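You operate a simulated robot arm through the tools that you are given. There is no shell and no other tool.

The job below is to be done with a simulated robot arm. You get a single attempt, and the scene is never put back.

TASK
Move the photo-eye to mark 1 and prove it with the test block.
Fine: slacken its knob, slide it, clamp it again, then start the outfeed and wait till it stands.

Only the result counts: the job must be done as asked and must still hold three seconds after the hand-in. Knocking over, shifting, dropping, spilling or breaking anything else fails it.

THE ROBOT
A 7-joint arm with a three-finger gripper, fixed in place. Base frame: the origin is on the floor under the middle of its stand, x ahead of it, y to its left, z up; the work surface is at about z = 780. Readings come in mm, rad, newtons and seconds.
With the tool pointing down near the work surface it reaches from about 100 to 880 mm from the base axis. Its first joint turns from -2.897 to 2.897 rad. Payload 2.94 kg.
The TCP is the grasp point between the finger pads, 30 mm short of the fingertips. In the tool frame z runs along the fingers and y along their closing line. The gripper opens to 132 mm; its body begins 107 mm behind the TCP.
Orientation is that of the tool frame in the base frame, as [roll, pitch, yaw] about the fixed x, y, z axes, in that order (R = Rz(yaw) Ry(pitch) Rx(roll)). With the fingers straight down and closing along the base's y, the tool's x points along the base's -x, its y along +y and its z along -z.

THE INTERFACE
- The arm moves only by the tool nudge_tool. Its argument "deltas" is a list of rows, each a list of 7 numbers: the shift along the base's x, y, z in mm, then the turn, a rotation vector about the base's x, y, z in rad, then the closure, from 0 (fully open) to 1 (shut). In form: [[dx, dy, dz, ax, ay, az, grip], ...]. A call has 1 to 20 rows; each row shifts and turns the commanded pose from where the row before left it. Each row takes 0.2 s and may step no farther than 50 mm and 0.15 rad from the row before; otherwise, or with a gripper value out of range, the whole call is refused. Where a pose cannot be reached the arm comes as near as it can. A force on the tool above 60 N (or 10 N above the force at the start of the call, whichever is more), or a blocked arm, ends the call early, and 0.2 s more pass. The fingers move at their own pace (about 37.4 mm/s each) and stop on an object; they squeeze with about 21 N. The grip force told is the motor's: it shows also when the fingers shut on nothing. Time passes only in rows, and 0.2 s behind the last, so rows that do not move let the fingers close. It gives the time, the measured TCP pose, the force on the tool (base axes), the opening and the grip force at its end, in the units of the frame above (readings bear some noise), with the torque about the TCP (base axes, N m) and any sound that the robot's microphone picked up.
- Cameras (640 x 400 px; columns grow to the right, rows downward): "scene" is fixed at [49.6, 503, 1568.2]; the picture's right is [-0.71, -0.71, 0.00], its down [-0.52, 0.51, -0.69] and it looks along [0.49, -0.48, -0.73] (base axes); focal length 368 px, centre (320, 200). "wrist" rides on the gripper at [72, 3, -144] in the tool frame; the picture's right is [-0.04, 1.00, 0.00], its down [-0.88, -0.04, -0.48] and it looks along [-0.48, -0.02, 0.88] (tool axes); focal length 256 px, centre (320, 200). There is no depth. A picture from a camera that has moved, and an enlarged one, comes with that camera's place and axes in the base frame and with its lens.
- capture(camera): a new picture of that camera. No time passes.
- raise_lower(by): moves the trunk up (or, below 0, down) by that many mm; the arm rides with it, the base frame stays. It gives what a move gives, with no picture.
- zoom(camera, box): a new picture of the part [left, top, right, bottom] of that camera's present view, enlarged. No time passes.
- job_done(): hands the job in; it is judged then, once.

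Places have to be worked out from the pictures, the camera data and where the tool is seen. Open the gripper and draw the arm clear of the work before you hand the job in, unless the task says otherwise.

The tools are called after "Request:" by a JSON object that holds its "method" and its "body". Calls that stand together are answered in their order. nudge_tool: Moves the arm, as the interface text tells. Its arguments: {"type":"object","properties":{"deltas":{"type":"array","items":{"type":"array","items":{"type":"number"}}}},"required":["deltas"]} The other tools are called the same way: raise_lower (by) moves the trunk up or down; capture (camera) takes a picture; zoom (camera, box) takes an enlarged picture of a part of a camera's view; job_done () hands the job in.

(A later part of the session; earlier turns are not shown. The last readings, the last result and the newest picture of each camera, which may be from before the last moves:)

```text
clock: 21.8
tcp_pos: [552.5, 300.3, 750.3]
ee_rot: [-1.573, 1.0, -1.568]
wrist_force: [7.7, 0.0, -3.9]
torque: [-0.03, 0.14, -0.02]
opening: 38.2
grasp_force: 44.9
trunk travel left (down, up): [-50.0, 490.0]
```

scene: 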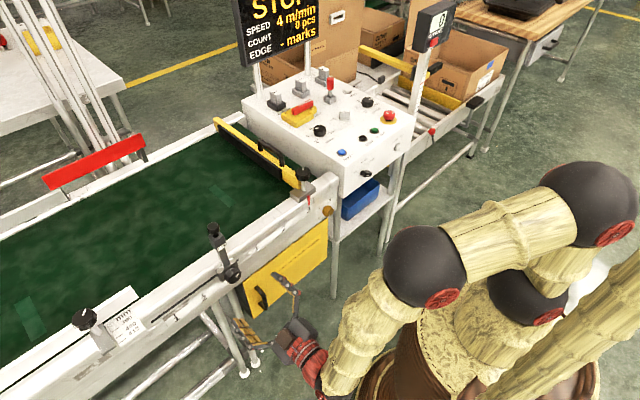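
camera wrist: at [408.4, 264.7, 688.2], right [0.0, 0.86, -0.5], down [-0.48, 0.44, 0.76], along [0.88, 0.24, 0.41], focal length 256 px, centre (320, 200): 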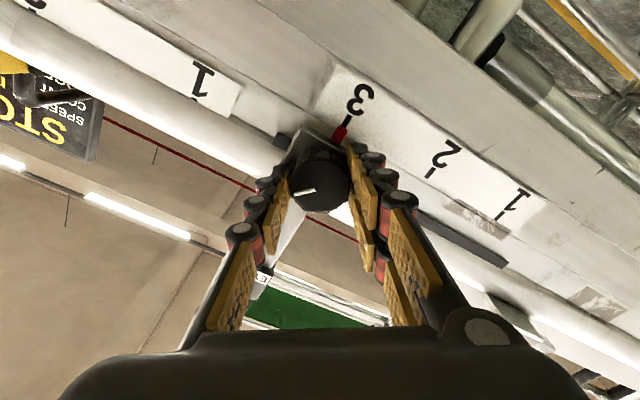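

Forces are low now. I'll begin slackening: turn about −x in small steps and watch the torque.

Request:
{"method": "nudge_tool", "body": {"deltas": [[0.4, 0, -0.3, -0.08, 0, 0, 1], [0, 0, 0, -0.08, 0, 0, 1], [0, 0, 0, -0.08, 0, 0, 1], [0, 0, 0, -0.08, 0, 0, 1], [0, 0, 0, 0, 0, 0, 1]]}}

Request:
{"method": "capture", "body": {"camera": "wrist"}}

```text
clock: 23.0
tcp_pos: [552.1, 300.1, 750.6]
ee_rot: [-1.574, 0.679, -1.572]
wrist_force: [-3.7, 4.4, -3.1]
torque: [-0.01, 0.14, 0.29]
opening: 38.3
grasp_force: 44.4
trunk travel left (down, up): [-50.0, 490.0]
```

```text
taken
camera wrist: at [408.3, 246.6, 703.0], right [0.0, 0.66, -0.75], down [-0.48, 0.66, 0.58], along [0.88, 0.36, 0.31], focal length 256 px, centre (320, 200)
```

wrist: 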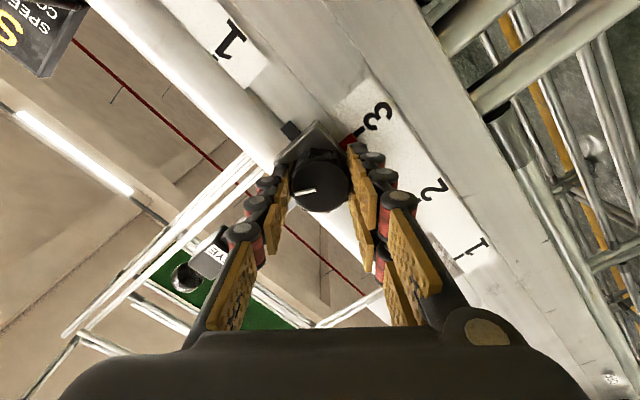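

The pointer stays fixed relative to the fingers, so the knob is turning with the tool. I continue slackening by about another 1.1 rad.

Request:
{"method": "nudge_tool", "body": {"deltas": [[0, 0, 0, -0.12, 0, 0, 1], [0, 0, 0, -0.12, 0, 0, 1], [0, 0, 0, -0.12, 0, 0, 1], [0, 0, 0, -0.12, 0, 0, 1], [0, 0, 0, -0.12, 0, 0, 1], [0, 0, 0, -0.12, 0, 0, 1], [0, 0, 0, -0.12, 0, 0, 1], [0, 0, 0, -0.12, 0, 0, 1], [0, 0, 0, -0.12, 0, 0, 1], [0, 0, 0, 0, 0, 0, 1]]}}

Request:
{"method": "capture", "body": {"camera": "wrist"}}

Request:
{"method": "zoom", "body": {"camera": "scene", "box": [180, 200, 340, 300]}}

```text
clock: 25.2
tcp_pos: [550.8, 301.0, 749.0]
ee_rot: [-1.572, -0.404, -1.57]
wrist_force: [0.4, 6.2, -6.0]
torque: [-0.01, 0.17, -0.08]
opening: 38.0
grasp_force: 45.2
trunk travel left (down, up): [-50.0, 490.0]
```

```text
taken
camera wrist: at [408.3, 233.6, 775.4], right [0.0, -0.35, -0.94], down [-0.48, 0.82, -0.31], along [0.88, 0.45, -0.17], focal length 256 px, centre (320, 200)
```

wrist: 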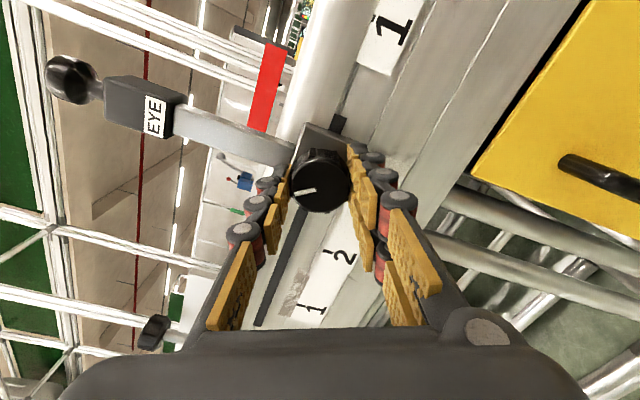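

```text
4.00 times, centred on (260, 250) of scene
camera zoom: at [49.6, 503.0, 1568.2], right [-0.71, -0.71, 0.0], down [-0.52, 0.51, -0.69], along [0.49, -0.48, -0.73], focal length 1472 px, centre (560, 0)
```

zoom: 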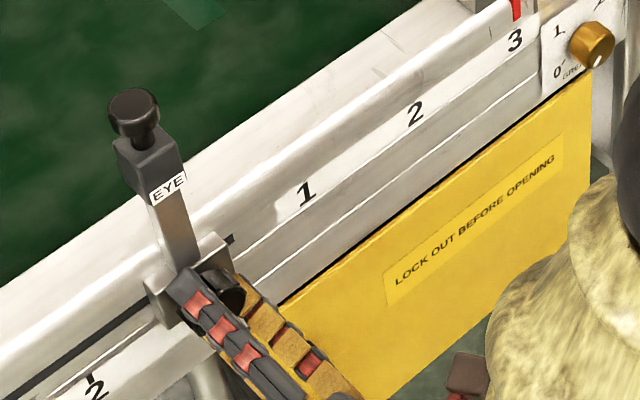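

Knob has turned about 1.4 rad with hardly any torque. I'll test whether the carriage is free with a small +y pull of 6 mm.

Request:
{"method": "nudge_tool", "body": {"deltas": [[0, 2, 0.5, 0, 0, 0, 1], [0, 2, 0, 0, 0, 0, 1], [0, 2, 0, 0, 0, 0, 1], [0, 0, 0, 0, 0, 0, 1]]}}

Request:
{"method": "capture", "body": {"camera": "wrist"}}

```text
clock: 26.2
tcp_pos: [551.9, 306.2, 750.1]
ee_rot: [-1.575, -0.401, -1.571]
wrist_force: [-1.8, -2.7, -9.9]
torque: [0.02, 0.06, -1.17]
opening: 38.2
grasp_force: 45.3
trunk travel left (down, up): [-50.0, 490.0]
```

```text
taken
camera wrist: at [408.2, 239.1, 775.5], right [0.0, -0.35, -0.94], down [-0.48, 0.82, -0.31], along [0.88, 0.44, -0.17], focal length 256 px, centre (320, 200)
```

wrist: 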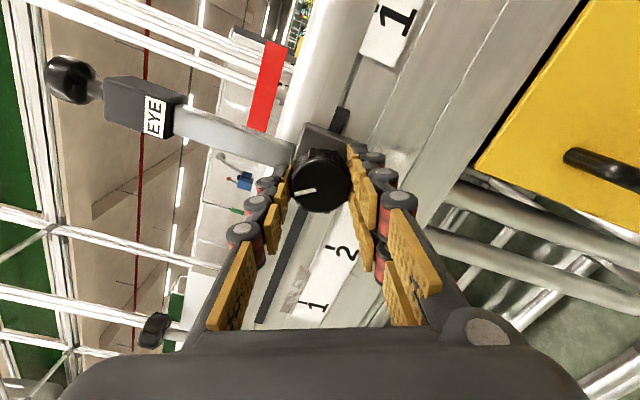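

The carriage moved with the tool (about 5 mm, low force), so it is free. I'll slide it on toward mark 1 in steps, holding the knob.

Request:
{"method": "nudge_tool", "body": {"deltas": [[0, 10, 0, 0, 0, 0, 1], [0, 12, 0, 0, 0, 0, 1], [0, 12, 0, 0, 0, 0, 1], [0, 12, 0, 0, 0, 0, 1], [0, 12, 0, 0, 0, 0, 1], [0, 12, 0, 0, 0, 0, 1], [0, 0, 0, 0, 0, 0, 1]]}}

Request:
{"method": "capture", "body": {"camera": "wrist"}}

Request:
{"method": "capture", "body": {"camera": "scene"}}

```text
clock: 27.8
tcp_pos: [551.1, 375.4, 750.2]
ee_rot: [-1.572, -0.401, -1.569]
wrist_force: [-18.0, -1.1, -6.2]
torque: [0.0, 0.36, -0.2]
opening: 38.2
grasp_force: 45.2
trunk travel left (down, up): [-50.0, 490.0]
```

```text
taken
camera wrist: at [408.3, 308.3, 775.3], right [0.0, -0.35, -0.94], down [-0.48, 0.82, -0.31], along [0.88, 0.45, -0.17], focal length 256 px, centre (320, 200)
```

wrist: 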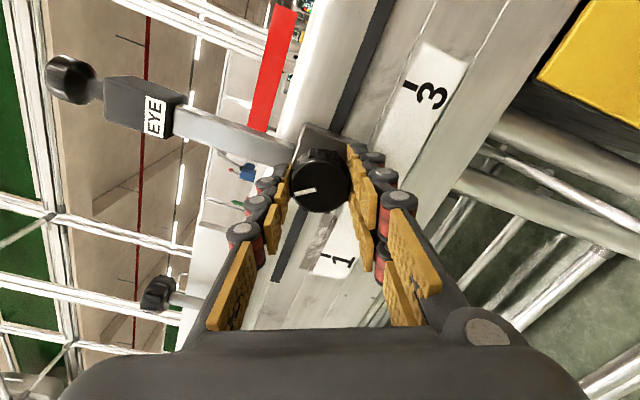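

```text
taken
```

scene: 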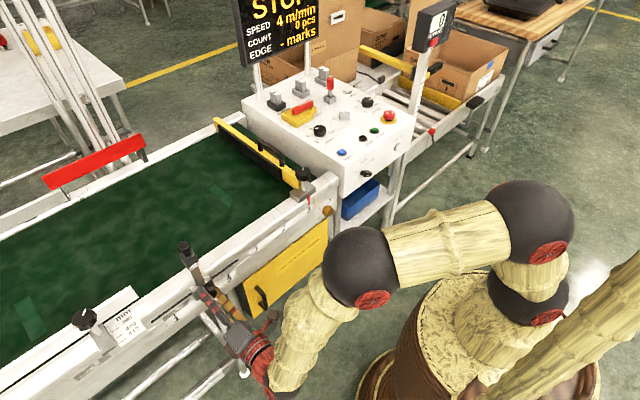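

Sliding well; a little press on the plate in x, so I ease off 1.5 mm and continue another ~70 mm.

Request:
{"method": "nudge_tool", "body": {"deltas": [[-1.3, 6, 0.3, 0, 0, 0, 1], [0, 12, 0, 0, 0, 0, 1], [0, 12, 0, 0, 0, 0, 1], [0, 12, 0, 0, 0, 0, 1], [0, 12, 0, 0, 0, 0, 1], [0, 12, 0, 0, 0, 0, 1], [0, 6, 0, 0, 0, 0, 1], [0, 0, 0, 0, 0, 0, 1]]}}

Request:
{"method": "capture", "body": {"camera": "wrist"}}

Request:
{"method": "capture", "body": {"camera": "scene"}}

```text
clock: 29.6
tcp_pos: [553.4, 448.6, 749.3]
ee_rot: [-1.573, -0.401, -1.571]
wrist_force: [19.4, -3.3, -13.3]
torque: [0.03, 0.16, -0.41]
opening: 38.2
grasp_force: 44.5
trunk travel left (down, up): [-50.0, 490.0]
```

```text
taken
camera wrist: at [408.2, 381.2, 775.5], right [0.0, -0.35, -0.94], down [-0.48, 0.82, -0.31], along [0.88, 0.44, -0.17], focal length 256 px, centre (320, 200)
```

wrist: 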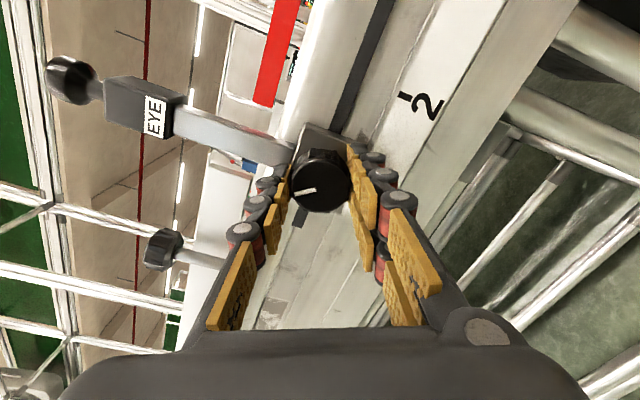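

```text
taken
```

scene: 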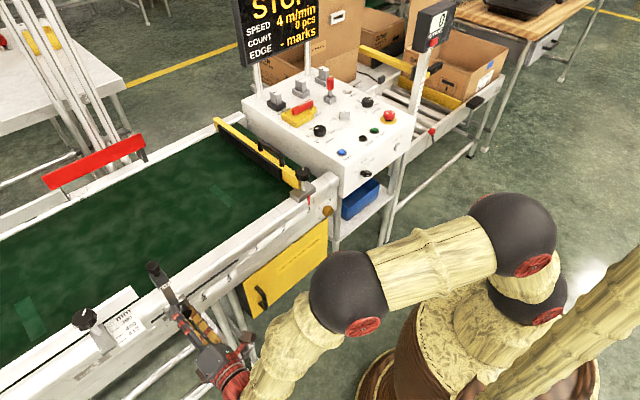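

Tick 2 is now behind at y≈380 and mark 1 computes to y≈460. I'll slide the last ~11.5 mm, easing the x and z strain slightly.

Request:
{"method": "nudge_tool", "body": {"deltas": [[0.6, 4, -0.8, 0, 0, 0, 1], [0, 4, 0, 0, 0, 0, 1], [0, 3.5, 0, 0, 0, 0, 1], [0, 0, 0, 0, 0, 0, 1]]}}

Request:
{"method": "zoom", "body": {"camera": "scene", "box": [80, 240, 240, 340]}}

Request:
{"method": "capture", "body": {"camera": "wrist"}}

```text
clock: 30.6
tcp_pos: [552.0, 458.9, 749.1]
ee_rot: [-1.573, -0.402, -1.569]
wrist_force: [14.7, -3.7, -8.3]
torque: [0.02, 0.04, -0.14]
opening: 38.1
grasp_force: 44.8
trunk travel left (down, up): [-50.0, 490.0]
```

```text
4.00 times, centred on (160, 290) of scene
camera zoom: at [49.6, 503.0, 1568.2], right [-0.71, -0.71, 0.0], down [-0.52, 0.51, -0.69], along [0.49, -0.48, -0.73], focal length 1472 px, centre (960, -160)
```

zoom: 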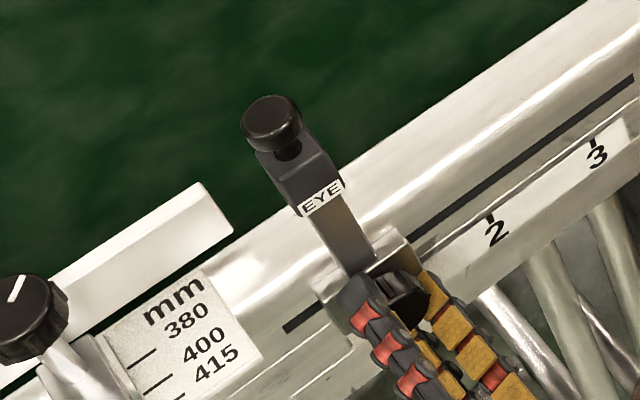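

```text
taken
camera wrist: at [408.1, 392.2, 775.4], right [0.0, -0.35, -0.94], down [-0.48, 0.82, -0.31], along [0.88, 0.45, -0.17], focal length 256 px, centre (320, 200)
```

wrist: 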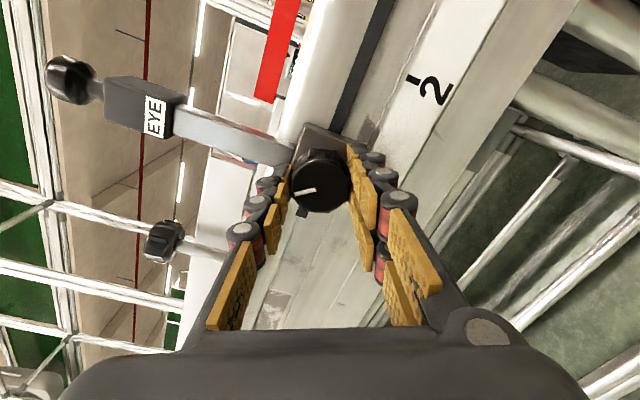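

The fingers hide the pointer at this roll. I'll turn the knob partway back (+0.7 rad of the 1.4) to expose the red pointer while still slack, and check it against tick 1.

Request:
{"method": "nudge_tool", "body": {"deltas": [[0.6, 0.5, -0.5, 0.1, 0, 0, 1], [0, 0.5, 0, 0.1, 0, 0, 1], [0, 0, 0, 0.1, 0, 0, 1], [0, 0, 0, 0.1, 0, 0, 1], [0, 0, 0, 0.1, 0, 0, 1], [0, 0, 0, 0.1, 0, 0, 1], [0, 0, 0, 0.1, 0, 0, 1], [0, 0, 0, 0, 0, 0, 1]]}}

Request:
{"method": "capture", "body": {"camera": "wrist"}}

Request:
{"method": "zoom", "body": {"camera": "wrist", "box": [300, 90, 460, 190]}}

```text
clock: 32.4
tcp_pos: [552.0, 460.0, 749.3]
ee_rot: [-1.57, 0.302, -1.571]
wrist_force: [5.5, -2.7, 4.7]
torque: [-0.01, -0.11, -0.29]
opening: 38.1
grasp_force: 45.0
trunk travel left (down, up): [-50.0, 490.0]
```

```text
taken
camera wrist: at [408.0, 393.2, 725.8], right [0.0, 0.34, -0.94], down [-0.48, 0.83, 0.3], along [0.88, 0.45, 0.16], focal length 256 px, centre (320, 200)
```

wrist: 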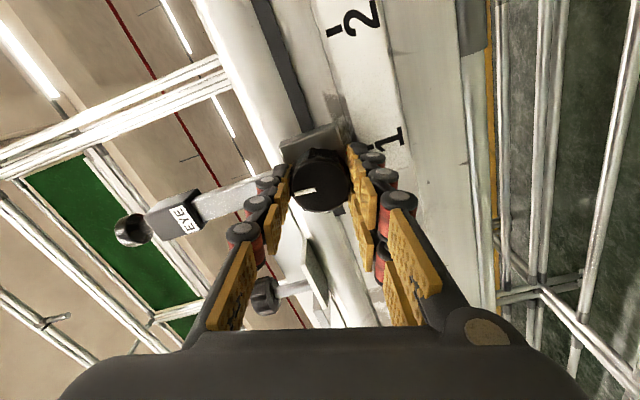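

```text
4.00 times, centred on (380, 140) of wrist
camera zoom: at [408.0, 393.2, 725.8], right [0.0, 0.34, -0.94], down [-0.48, 0.83, 0.3], along [0.88, 0.45, 0.16], focal length 1024 px, centre (80, 440)
```

zoom: 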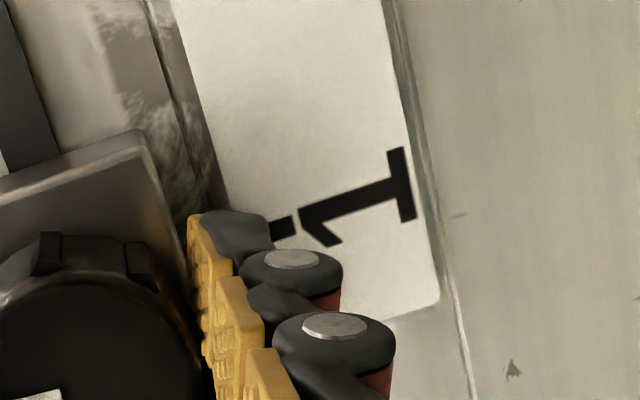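

Tick 1 is just coming into view; I'll turn +0.38 rad more (as far as where the pointer was visible earlier, still 0.3 short of the original clamp angle).

Request:
{"method": "nudge_tool", "body": {"deltas": [[0, 0, 0, 0.1, 0, 0, 1], [0, 0, 0, 0.1, 0, 0, 1], [0, 0, 0, 0.1, 0, 0, 1], [0, 0, 0, 0.08, 0, 0, 1], [0, 0, 0, 0, 0, 0, 1]]}}

Request:
{"method": "capture", "body": {"camera": "wrist"}}

Request:
{"method": "zoom", "body": {"camera": "wrist", "box": [300, 80, 460, 180]}}

```text
clock: 33.6
tcp_pos: [550.4, 459.6, 750.9]
ee_rot: [-1.57, 0.68, -1.571]
wrist_force: [6.1, -0.2, 10.5]
torque: [0.0, -0.29, 0.12]
opening: 38.5
grasp_force: 45.2
trunk travel left (down, up): [-50.0, 490.0]
```

```text
taken
camera wrist: at [408.0, 406.8, 702.5], right [0.0, 0.66, -0.75], down [-0.48, 0.66, 0.58], along [0.88, 0.36, 0.32], focal length 256 px, centre (320, 200)
```

wrist: 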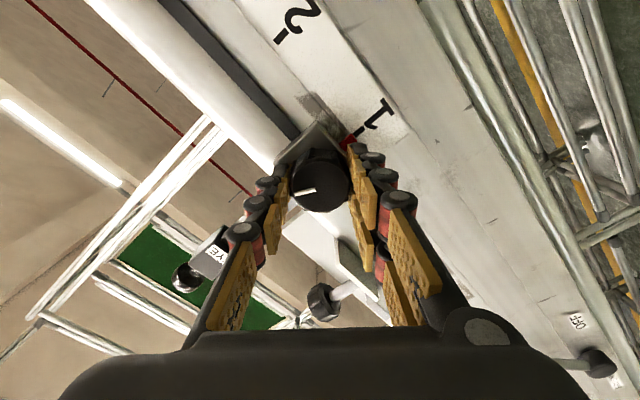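

```text
4.00 times, centred on (380, 130) of wrist
camera zoom: at [408.0, 406.8, 702.5], right [0.0, 0.66, -0.75], down [-0.48, 0.66, 0.58], along [0.88, 0.36, 0.32], focal length 1024 px, centre (80, 480)
```

zoom: 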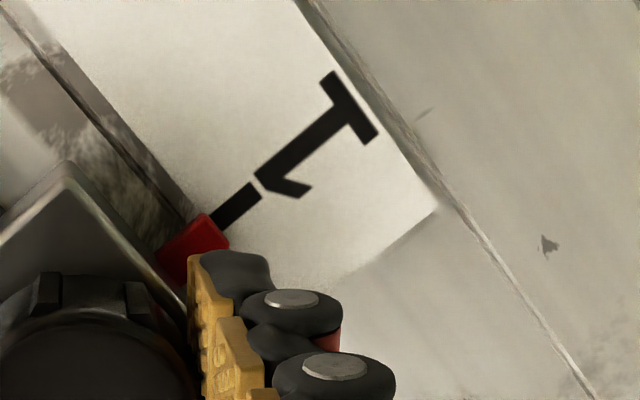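

The red pointer lines up with tick 1 (tick at y≈461.0, pointer within about 1 mm). Now I clamp: turn about +x back to the original angle, monitoring torque, easing the z strain.

Request:
{"method": "nudge_tool", "body": {"deltas": [[0.3, 0, 0.7, 0.08, 0, 0, 1], [0, 0, 0.5, 0.08, 0, 0, 1], [0, 0, 0, 0.08, 0, 0, 1], [0, 0, 0, 0.08, 0, 0, 1], [0, 0, 0, 0, 0, 0, 1]]}}

Request:
{"method": "zoom", "body": {"camera": "wrist", "box": [280, 80, 440, 220]}}

```text
clock: 34.8
tcp_pos: [552.1, 460.7, 749.7]
ee_rot: [-1.573, 1.001, -1.572]
wrist_force: [-5.5, -5.3, 3.3]
torque: [0.03, 0.01, -0.09]
opening: 38.6
grasp_force: 45.3
trunk travel left (down, up): [-50.0, 490.0]
```

```text
2.86 times, centred on (360, 150) of wrist
camera zoom: at [407.9, 424.3, 688.4], right [0.0, 0.86, -0.5], down [-0.47, 0.44, 0.76], along [0.88, 0.24, 0.41], focal length 731 px, centre (206, 343)
```

zoom: 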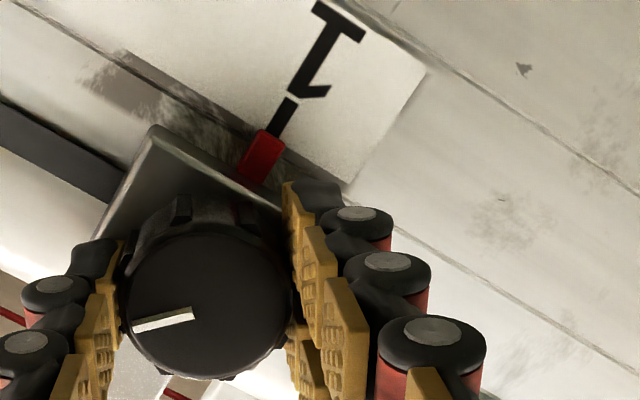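

Aligned at mark 1 and back to the original knob angle. I'll turn a bit further in the tightening direction to feel for the clamp stop.

Request:
{"method": "nudge_tool", "body": {"deltas": [[0, 0, 0, 0.06, 0, 0, 1], [0, 0, 0, 0.06, 0, 0, 1], [0, 0, 0, 0, 0, 0, 1]]}}

Request:
{"method": "zoom", "body": {"camera": "wrist", "box": [280, 80, 440, 220]}}

```text
clock: 35.6
tcp_pos: [551.7, 460.5, 750.6]
ee_rot: [-1.576, 1.118, -1.575]
wrist_force: [-9.7, -11.2, -4.2]
torque: [-0.87, 0.07, -0.24]
opening: 38.2
grasp_force: 44.8
trunk travel left (down, up): [-50.0, 490.0]
```

```text
2.86 times, centred on (360, 150) of wrist
camera zoom: at [408.0, 431.7, 684.4], right [0.0, 0.92, -0.4], down [-0.47, 0.35, 0.81], along [0.88, 0.19, 0.43], focal length 731 px, centre (206, 343)
```

zoom: 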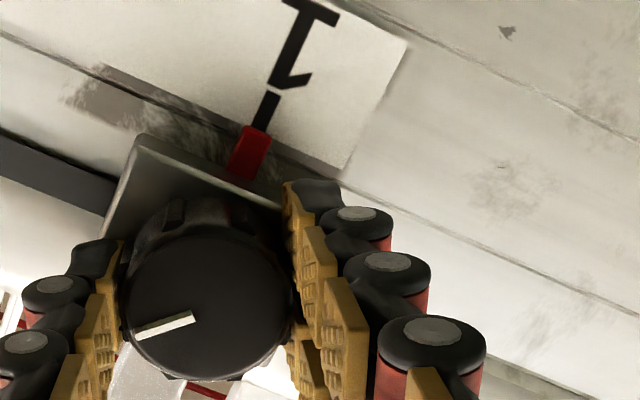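

The resisting torque (−0.87 N·m) and slight slip show the knob is at its tight stop, with the pointer on tick 1. I'll open the fingers without moving, then back straight out in −x.

Request:
{"method": "nudge_tool", "body": {"deltas": [[0, 0, 0, 0, 0, 0, 0.5], [0, 0, 0, 0, 0, 0, 0.35], [0, 0, 0, 0, 0, 0, 0.35], [0, 0, 0, 0, 0, 0, 0.35], [0, 0, 0, 0, 0, 0, 0.35], [0, 0, 0, 0, 0, 0, 0.35]]}}

Request:
{"method": "capture", "body": {"camera": "wrist"}}

```text
clock: 37.0
tcp_pos: [552.7, 461.0, 751.8]
ee_rot: [-1.569, 1.119, -1.57]
wrist_force: [0.2, -0.2, 0.0]
torque: [0.02, -0.01, 0.01]
opening: 86.0
grasp_force: 0.0
trunk travel left (down, up): [-50.0, 490.0]
```

```text
taken
camera wrist: at [408.8, 432.9, 685.4], right [0.0, 0.92, -0.4], down [-0.48, 0.35, 0.81], along [0.88, 0.19, 0.44], focal length 256 px, centre (320, 200)
```

wrist: 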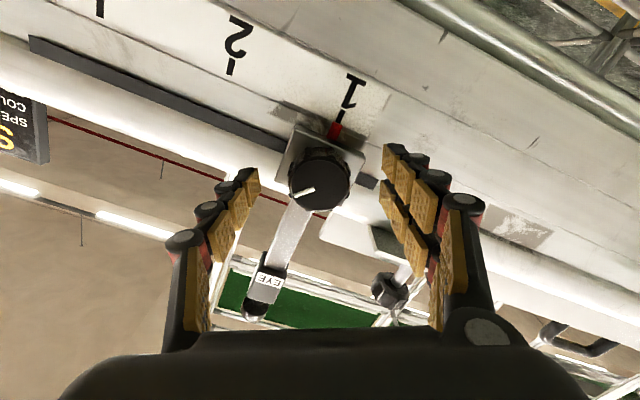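

Fingers are open and clear of the knob. I'll back off in −x and recheck the pointer and tick.

Request:
{"method": "nudge_tool", "body": {"deltas": [[-25, 0, 0, 0, 0, 0, 0.35], [-30, 0, 0, 0, 0, 0, 0.35], [-30, 0, 0, 0, 0, 0, 0.2], [0, 0, 0, 0, 0, 0, 0]]}}

Request:
{"method": "capture", "body": {"camera": "wrist"}}

Request:
{"method": "zoom", "body": {"camera": "wrist", "box": [280, 80, 408, 160]}}

Request:
{"method": "capture", "body": {"camera": "scene"}}

```text
clock: 38.0
tcp_pos: [467.2, 460.4, 753.2]
ee_rot: [-1.571, 1.12, -1.572]
wrist_force: [0.7, 0.3, 0.2]
torque: [0.03, -0.02, -0.01]
opening: 122.6
grasp_force: 0.0
trunk travel left (down, up): [-50.0, 490.0]
```

```text
taken
camera wrist: at [323.0, 432.8, 685.5], right [0.0, 0.92, -0.4], down [-0.48, 0.35, 0.81], along [0.88, 0.19, 0.44], focal length 256 px, centre (320, 200)
```

wrist: 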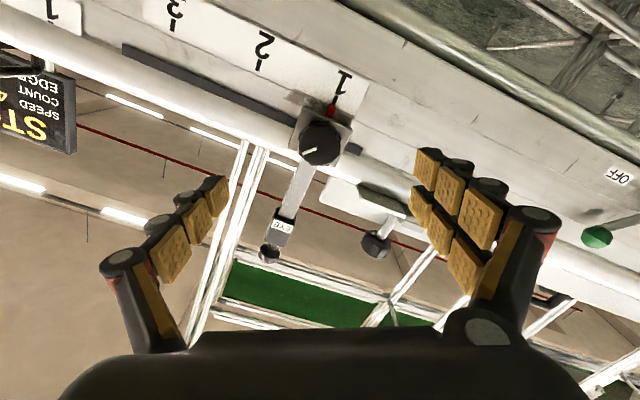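

```text
5.00 times, centred on (344, 120) of wrist
camera zoom: at [323.0, 432.8, 685.5], right [0.0, 0.92, -0.4], down [-0.48, 0.35, 0.81], along [0.88, 0.19, 0.44], focal length 1280 px, centre (200, 600)
```

zoom: 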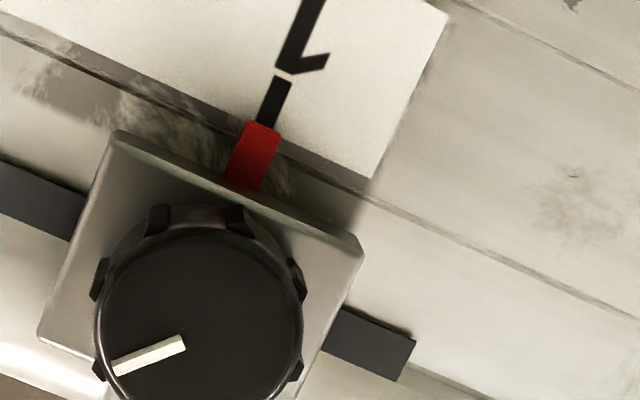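

```text
taken
```

scene: 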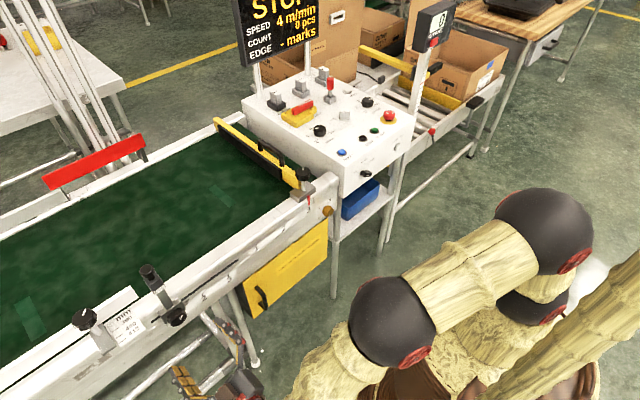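

The eye pointer sits squarely on tick 1 and the knob is clamped. Next is the panel: START computes to about (637, −340, 836). I'll raise the trunk back up 200 mm to lift the arm clear before reorienting.

Request:
{"method": "raise_lower", "body": {"by": 200}}

Request:
{"method": "nudge_tool", "body": {"deltas": [[-10, -30, 20, 0, 0.12, 0, 0], [-10, -30, 20, 0, 0.14, 0, 0], [0, -40, 20, 0, 0.14, 0, 0], [0, -40, 20, 0, 0.14, 0, 0], [0, -40, 20, 0, 0.14, 0, 0], [0, -40, 20, 0, 0.14, 0, 0], [0, -40, 20, 0, 0.14, 0, 0], [0, -40, 10, 0, 0.14, 0, 0], [0, -40, 0, 0, 0.14, 0, 0], [0, -40, 0, 0, 0.14, 0, 0], [0, -40, 0, 0, 0.14, 0, 0], [0, 0, 0, 0, 0, 0, 0]]}}

Request:
{"method": "capture", "body": {"camera": "wrist"}}

Request:
{"method": "capture", "body": {"camera": "scene"}}

```text
clock: 40.1
tcp_pos: [466.7, 460.8, 950.8]
ee_rot: [-1.57, 1.118, -1.57]
wrist_force: [-0.2, 0.3, 0.0]
torque: [0.0, 0.01, 0.0]
opening: 131.8
grasp_force: 0.1
trunk travel left (down, up): [-250.0, 290.0]
```

```text
clock: 42.7
tcp_pos: [445.7, 41.7, 1097.1]
ee_rot: [-3.123, 0.047, -2.69]
wrist_force: [-0.3, 0.2, -0.6]
torque: [0.03, 0.03, 0.02]
opening: 132.3
grasp_force: 0.1
trunk travel left (down, up): [-250.0, 290.0]
```

```text
taken
camera wrist: at [371.6, 12.6, 1238.4], right [-0.4, 0.92, -0.02], down [0.78, 0.35, 0.52], along [0.48, 0.19, -0.86], focal length 256 px, centre (320, 200)
```

wrist: 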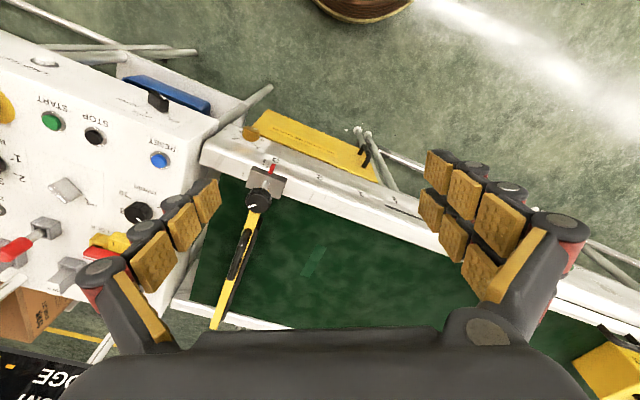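

```text
taken
```

scene: 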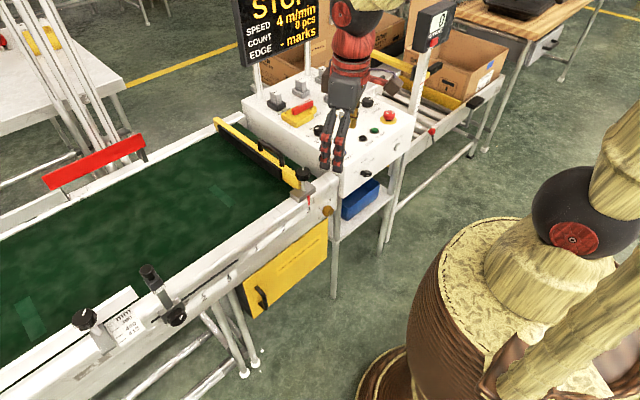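

Tool is pointing down again. I'll move over the panel at a safe height to read its labels and states.

Request:
{"method": "nudge_tool", "body": {"deltas": [[0, -40, 5, 0, 0.047, -0.1, 0], [0, -40, 0, 0, 0, -0.1, 0], [0, -40, 0, 0, 0, -0.1, 0], [0, -40, 0, 0, 0, -0.1, 0], [0, -40, 0, 0, 0, -0.05, 0], [10, -40, 0, 0, 0, 0, 0], [10, -40, 0, 0, 0, 0, 0], [10, -40, 0, 0, 0, 0, 0], [0, 0, 0, 0, 0, 0, 0]]}}

Request:
{"method": "capture", "body": {"camera": "wrist"}}

Request:
{"method": "capture", "body": {"camera": "scene"}}

```text
clock: 44.7
tcp_pos: [476.7, -278.9, 1107.0]
ee_rot: [-3.139, 0.005, -3.14]
wrist_force: [-0.4, -0.2, -0.4]
torque: [0.02, 0.02, 0.01]
opening: 132.0
grasp_force: 0.1
trunk travel left (down, up): [-250.0, 290.0]
```

```text
taken
camera wrist: at [405.1, -275.8, 1251.4], right [0.04, 1.0, 0.0], down [0.88, -0.04, 0.48], along [0.48, -0.02, -0.88], focal length 256 px, centre (320, 200)
```

wrist: 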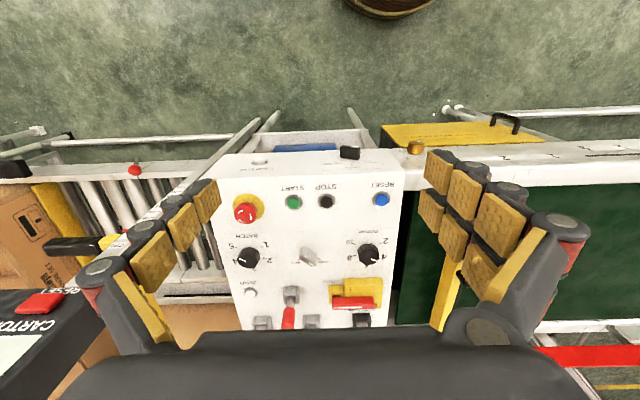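

```text
taken
```

scene: 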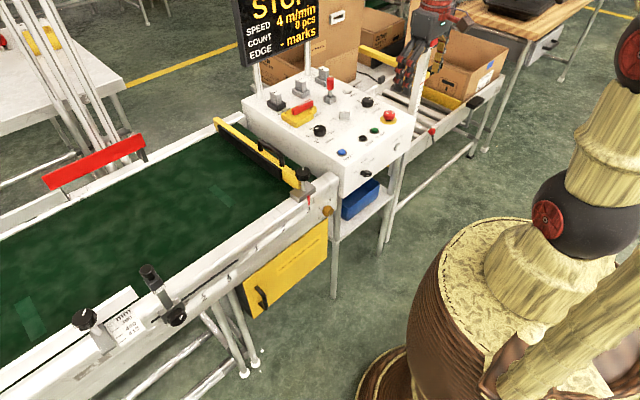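

Request:
{"method": "zoom", "body": {"camera": "wrist", "box": [216, 140, 416, 265]}}

Request:
{"method": "zoom", "body": {"camera": "wrist", "box": [226, 220, 396, 335]}}

Request:
{"method": "zoom", "body": {"camera": "scene", "box": [240, 70, 420, 185]}}

```text
3.20 times, centred on (316, 202) of wrist
camera zoom: at [405.1, -275.8, 1251.4], right [0.04, 1.0, 0.0], down [0.88, -0.04, 0.48], along [0.48, -0.02, -0.88], focal length 819 px, centre (333, 192)
```

zoom: 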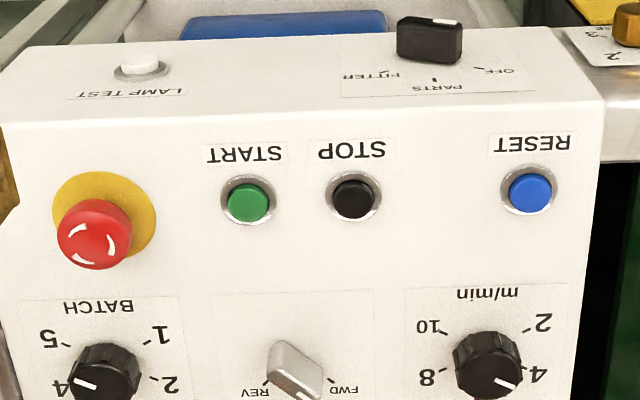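

```text
3.48 times, centred on (311, 278) of wrist
camera zoom: at [405.1, -275.8, 1251.4], right [0.04, 1.0, 0.0], down [0.88, -0.04, 0.48], along [0.48, -0.02, -0.88], focal length 890 px, centre (351, -70)
```

zoom: 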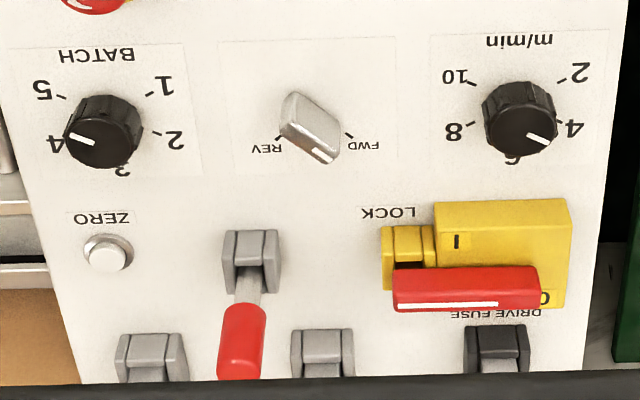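

```text
3.48 times, centred on (330, 128) of scene
camera zoom: at [49.6, 503.0, 1568.2], right [-0.71, -0.71, 0.0], down [-0.52, 0.51, -0.69], along [0.49, -0.48, -0.73], focal length 1280 px, centre (285, 452)
```

zoom: 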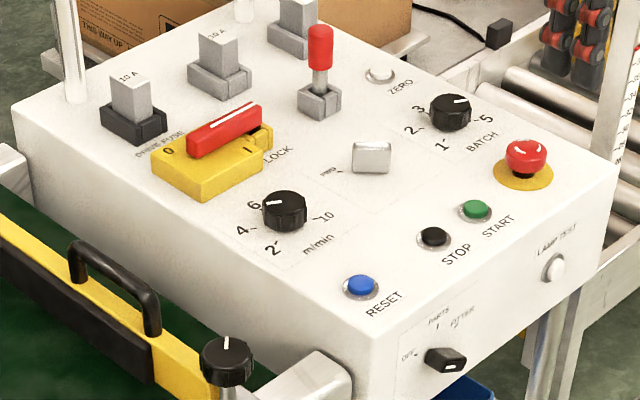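

Selector is on FWD, e-stop is out, and START (green) computes to about (635, −335, 838), 60 mm from STOP. I'll move above START with the fingers closing to a point, still well above the panel.

Request:
{"method": "nudge_tool", "body": {"deltas": [[40, -14, 0, 0, 0, 0, 0.5], [40, -14, 0, 0, 0, 0, 1], [40, -14, 0, 0, 0, 0, 1], [38, -14, 0, 0, 0, 0, 1], [0, 0, -40, 0, 0, 0, 1], [0, 0, -40, 0, 0, 0, 1], [0, 0, -40, 0, 0, 0, 1], [0, 0, -20, 0, 0, 0, 1], [0, 0, 0, 0, 0, 0, 1], [0, 0, 0, 0, 0, 0, 1]]}}

Request:
{"method": "capture", "body": {"camera": "wrist"}}

Request:
{"method": "capture", "body": {"camera": "scene"}}

```text
clock: 46.9
tcp_pos: [635.8, -336.2, 964.7]
ee_rot: [-3.137, 0.003, -3.14]
wrist_force: [0.1, 0.0, -0.2]
torque: [-0.01, 0.07, 0.0]
opening: 0.2
grasp_force: 19.5
trunk travel left (down, up): [-250.0, 290.0]
```

```text
taken
camera wrist: at [562.4, -332.6, 1107.7], right [0.04, 1.0, 0.0], down [0.88, -0.04, 0.48], along [0.48, -0.02, -0.88], focal length 256 px, centre (320, 200)
```

wrist: 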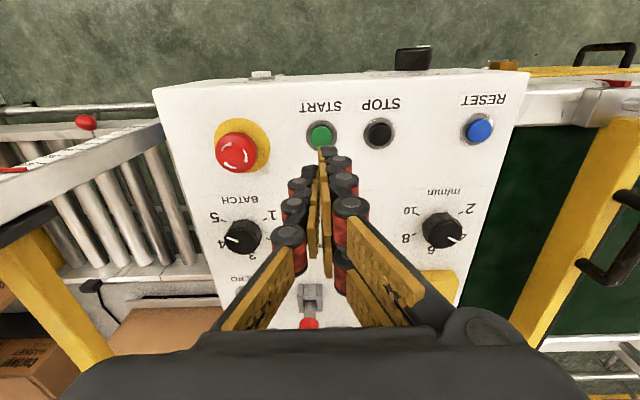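

```text
taken
```

scene: 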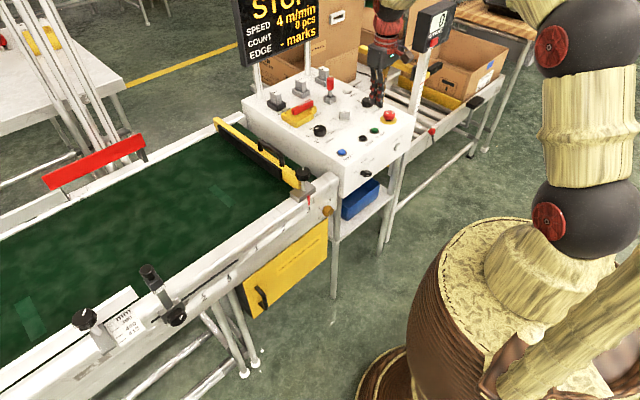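

START sits almost directly under the tip line. I'll shift slightly so the thumb tip is over the button and descend to about 15 mm above it.

Request:
{"method": "nudge_tool", "body": {"deltas": [[-3, 4, -20, 0, 0, 0, 1], [0, 0, -30, 0, 0, 0, 1], [0, 0, -20, 0, 0, 0, 1], [0, 0, -10, 0, 0, 0, 1], [0, 0, 0, 0, 0, 0, 1]]}}

Request:
{"method": "capture", "body": {"camera": "wrist"}}

Request:
{"method": "zoom", "body": {"camera": "wrist", "box": [250, 110, 410, 210]}}

Request:
{"method": "zoom", "body": {"camera": "scene", "box": [320, 60, 440, 180]}}

```text
clock: 48.1
tcp_pos: [632.7, -329.0, 886.2]
ee_rot: [-3.138, 0.003, 3.142]
wrist_force: [0.0, -0.2, 0.9]
torque: [0.01, 0.03, 0.04]
opening: 0.2
grasp_force: 21.3
trunk travel left (down, up): [-250.0, 290.0]
```

```text
taken
camera wrist: at [560.7, -326.5, 1028.9], right [0.04, 1.0, 0.0], down [0.88, -0.04, 0.48], along [0.48, -0.02, -0.88], focal length 256 px, centre (320, 200)
```

wrist: 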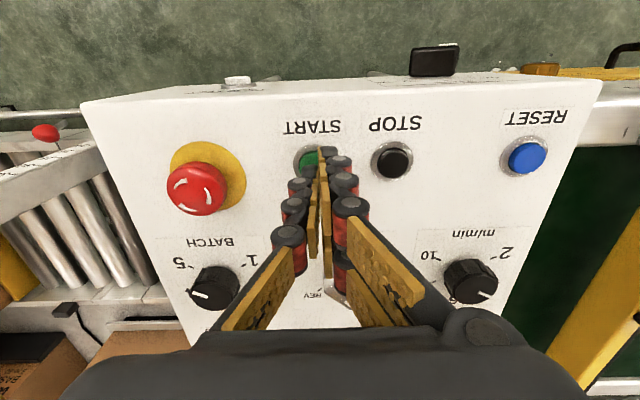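

```text
4.00 times, centred on (330, 160) of wrist
camera zoom: at [560.7, -326.5, 1028.9], right [0.04, 1.0, 0.0], down [0.88, -0.04, 0.48], along [0.48, -0.02, -0.88], focal length 1024 px, centre (280, 360)
```

zoom: 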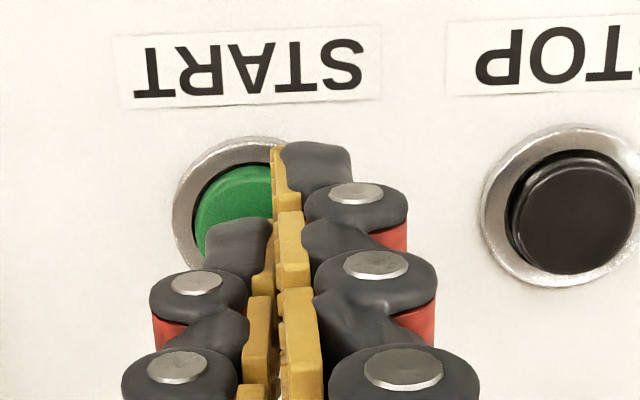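

```text
3.33 times, centred on (380, 120) of scene
camera zoom: at [49.6, 503.0, 1568.2], right [-0.71, -0.71, 0.0], down [-0.52, 0.51, -0.69], along [0.49, -0.48, -0.73], focal length 1227 px, centre (120, 467)
```

zoom: 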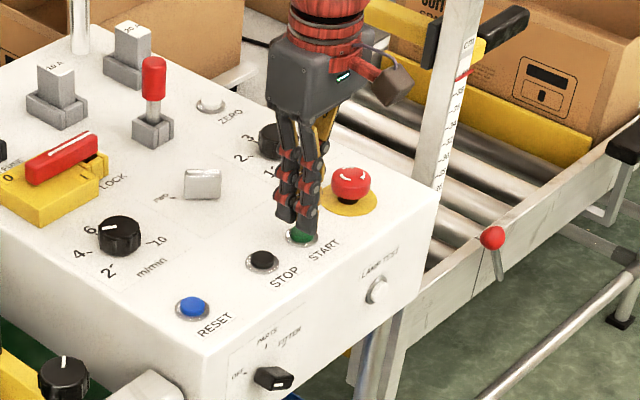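

The thumb tip is right above the green button. Now I press down in small steps, watching for the force and the board.

Request:
{"method": "nudge_tool", "body": {"deltas": [[0, -1, -4, 0, 0, 0, 1], [0, 0, -4, 0, 0, 0, 1], [0, 0, -3, 0, 0, 0, 1], [0, 0, 0, 0, 0, 0, 1]]}}

Request:
{"method": "capture", "body": {"camera": "scene"}}

```text
clock: 49.1
tcp_pos: [632.8, -334.9, 876.0]
ee_rot: [-3.139, 0.003, -3.142]
wrist_force: [0.6, -0.3, 0.4]
torque: [0.0, -0.04, 0.0]
opening: 0.0
grasp_force: 21.0
trunk travel left (down, up): [-250.0, 290.0]
```

```text
taken
```

scene: 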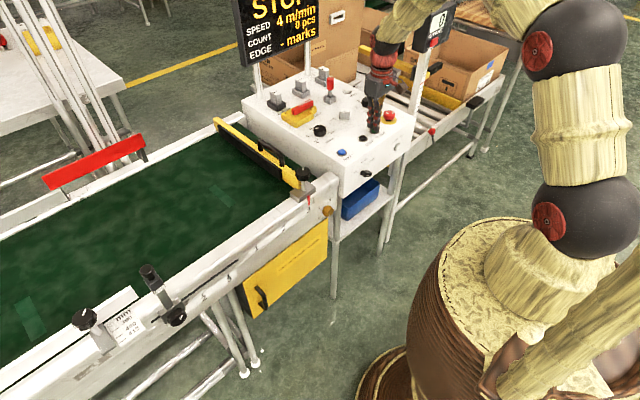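

No contact yet (tips at about z=846), and y has settled at −335. I'll nudge +4 mm in y and continue down gently.

Request:
{"method": "nudge_tool", "body": {"deltas": [[0, 4, 0, 0, 0, 0, 1], [0, 0, -3, 0, 0, 0, 1], [0, 0, -3, 0, 0, 0, 1], [0, 0, 0, 0, 0, 0, 1]]}}

Request:
{"method": "zoom", "body": {"camera": "wrist", "box": [250, 110, 410, 210]}}

Request:
{"method": "zoom", "body": {"camera": "scene", "box": [230, 0, 430, 180]}}

```text
clock: 50.1
tcp_pos: [632.8, -329.6, 870.9]
ee_rot: [-3.137, 0.005, -3.139]
wrist_force: [1.9, 0.3, 8.3]
torque: [-0.02, -0.08, 0.0]
opening: 5.8
grasp_force: 29.0
trunk travel left (down, up): [-250.0, 290.0]
heard: click
```

```text
4.00 times, centred on (330, 160) of wrist
camera zoom: at [559.9, -325.1, 1014.4], right [0.04, 1.0, 0.0], down [0.88, -0.03, 0.48], along [0.48, -0.02, -0.88], focal length 1024 px, centre (280, 360)
```

zoom: 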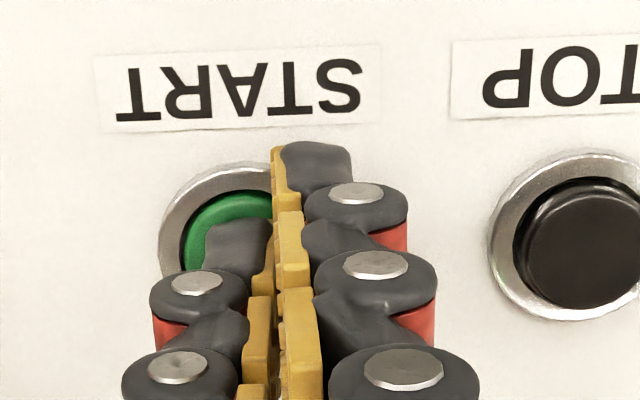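

```text
2.22 times, centred on (330, 90) of scene
camera zoom: at [49.6, 503.0, 1568.2], right [-0.71, -0.71, 0.0], down [-0.52, 0.51, -0.69], along [0.49, -0.48, -0.73], focal length 818 px, centre (298, 444)
```

zoom: 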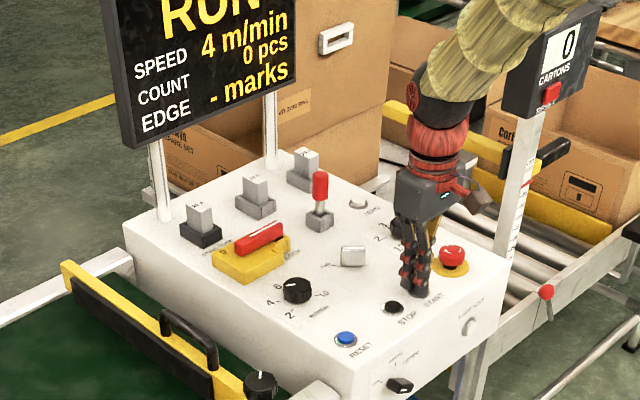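

A click was heard and the board now says RUN. I'll lift off the button and wait while watching the belt.

Request:
{"method": "nudge_tool", "body": {"deltas": [[0, 0, 15, 0, 0, 0, 1], [0, 0, 30, 0, 0, 0, 1], [0, 0, 40, 0, 0, 0, 1], [0, 0, 40, 0, 0, 0, 1], [0, 0, 20, 0, 0, 0, 0.8]]}}

Request:
{"method": "capture", "body": {"camera": "scene"}}

```text
clock: 51.3
tcp_pos: [630.9, -328.0, 1016.4]
ee_rot: [-3.138, 0.002, -3.14]
wrist_force: [-1.4, -0.7, 0.3]
torque: [-0.01, -0.02, -0.05]
opening: 24.7
grasp_force: 0.0
trunk travel left (down, up): [-250.0, 290.0]
```

```text
taken
```

scene: 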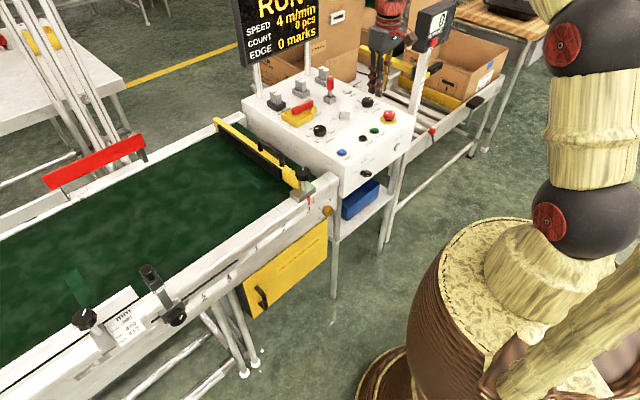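

The belt is moving and EDGE reads "0 marks" so far. I'll wait in short intervals with the arm clear and the gripper open.

Request:
{"method": "nudge_tool", "body": {"deltas": [[-20, 0, 30, 0, 0, 0, 0], [-20, 0, 20, 0, 0, 0, 0], [0, 0, 0, 0, 0, 0, 0], [0, 0, 0, 0, 0, 0, 0], [0, 0, 0, 0, 0, 0, 0], [0, 0, 0, 0, 0, 0, 0], [0, 0, 0, 0, 0, 0, 0]]}}

Request:
{"method": "capture", "body": {"camera": "scene"}}

```text
clock: 52.9
tcp_pos: [593.3, -330.5, 1063.7]
ee_rot: [-3.138, 0.004, -3.138]
wrist_force: [-0.2, -0.6, -0.2]
torque: [-0.02, 0.02, -0.01]
opening: 132.0
grasp_force: 0.0
trunk travel left (down, up): [-250.0, 290.0]
```

```text
taken
```

scene: 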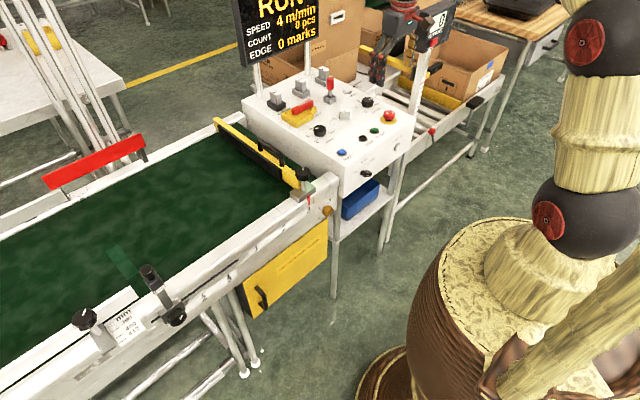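

Still running; the block has not entered the view yet. I wait on.

Request:
{"method": "nudge_tool", "body": {"deltas": [[0, 0, 0, 0, 0, 0, 0], [0, 0, 0, 0, 0, 0, 0], [0, 0, 0, 0, 0, 0, 0], [0, 0, 0, 0, 0, 0, 0], [0, 0, 0, 0, 0, 0, 0], [0, 0, 0, 0, 0, 0, 0], [0, 0, 0, 0, 0, 0, 0], [0, 0, 0, 0, 0, 0, 0]]}}

Request:
{"method": "capture", "body": {"camera": "scene"}}

```text
clock: 54.7
tcp_pos: [593.3, -330.7, 1064.4]
ee_rot: [-3.138, 0.002, -3.14]
wrist_force: [0.6, 0.4, -0.4]
torque: [-0.01, -0.03, -0.01]
opening: 132.0
grasp_force: 0.0
trunk travel left (down, up): [-250.0, 290.0]
```

```text
taken
```

scene: 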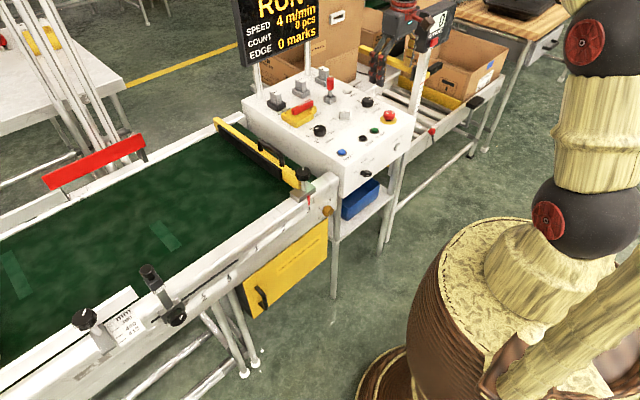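

The belt is carrying on steadily. I keep waiting for the block to reach the eye.

Request:
{"method": "nudge_tool", "body": {"deltas": [[0, 0, 0, 0, 0, 0, 0], [0, 0, 0, 0, 0, 0, 0], [0, 0, 0, 0, 0, 0, 0], [0, 0, 0, 0, 0, 0, 0], [0, 0, 0, 0, 0, 0, 0], [0, 0, 0, 0, 0, 0, 0], [0, 0, 0, 0, 0, 0, 0], [0, 0, 0, 0, 0, 0, 0], [0, 0, 0, 0, 0, 0, 0]]}}

Request:
{"method": "capture", "body": {"camera": "scene"}}

```text
clock: 56.7
tcp_pos: [593.7, -329.4, 1064.5]
ee_rot: [-3.139, 0.005, -3.14]
wrist_force: [-1.0, 0.0, 0.5]
torque: [0.01, -0.02, 0.01]
opening: 132.1
grasp_force: 0.0
trunk travel left (down, up): [-250.0, 290.0]
```

```text
taken
```

scene: 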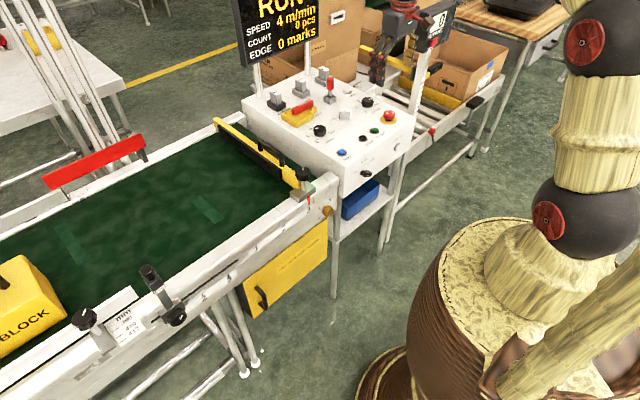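

The test block has come into view and is approaching the eye. I wait another 2 s.

Request:
{"method": "nudge_tool", "body": {"deltas": [[0, 0, 0, 0, 0, 0, 0], [0, 0, 0, 0, 0, 0, 0], [0, 0, 0, 0, 0, 0, 0], [0, 0, 0, 0, 0, 0, 0], [0, 0, 0, 0, 0, 0, 0], [0, 0, 0, 0, 0, 0, 0], [0, 0, 0, 0, 0, 0, 0], [0, 0, 0, 0, 0, 0, 0], [0, 0, 0, 0, 0, 0, 0]]}}

Request:
{"method": "capture", "body": {"camera": "scene"}}

```text
clock: 58.7
tcp_pos: [593.8, -330.6, 1065.8]
ee_rot: [-3.137, 0.004, -3.138]
wrist_force: [0.1, 0.4, 0.8]
torque: [-0.01, 0.0, 0.0]
opening: 132.2
grasp_force: 0.1
trunk travel left (down, up): [-250.0, 290.0]
```

```text
taken
```

scene: 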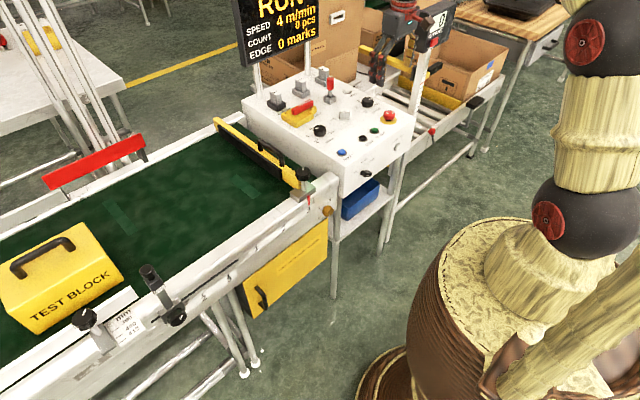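

The block's leading edge is nearly at the eye. I wait a little more.

Request:
{"method": "nudge_tool", "body": {"deltas": [[0, 0, 0, 0, 0, 0, 0], [0, 0, 0, 0, 0, 0, 0], [0, 0, 0, 0, 0, 0, 0], [0, 0, 0, 0, 0, 0, 0], [0, 0, 0, 0, 0, 0, 0], [0, 0, 0, 0, 0, 0, 0], [0, 0, 0, 0, 0, 0, 0]]}}

Request:
{"method": "capture", "body": {"camera": "scene"}}

```text
clock: 60.3
tcp_pos: [593.5, -330.6, 1064.9]
ee_rot: [-3.137, 0.004, -3.14]
wrist_force: [-0.8, 0.3, 0.0]
torque: [0.02, 0.03, -0.02]
opening: 132.0
grasp_force: 0.1
trunk travel left (down, up): [-250.0, 290.0]
```

```text
taken
```

scene: 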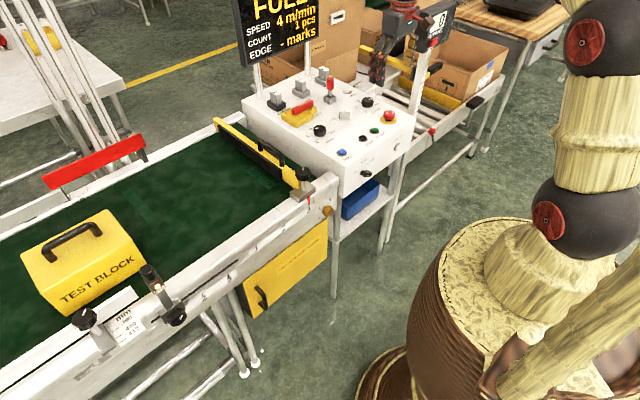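

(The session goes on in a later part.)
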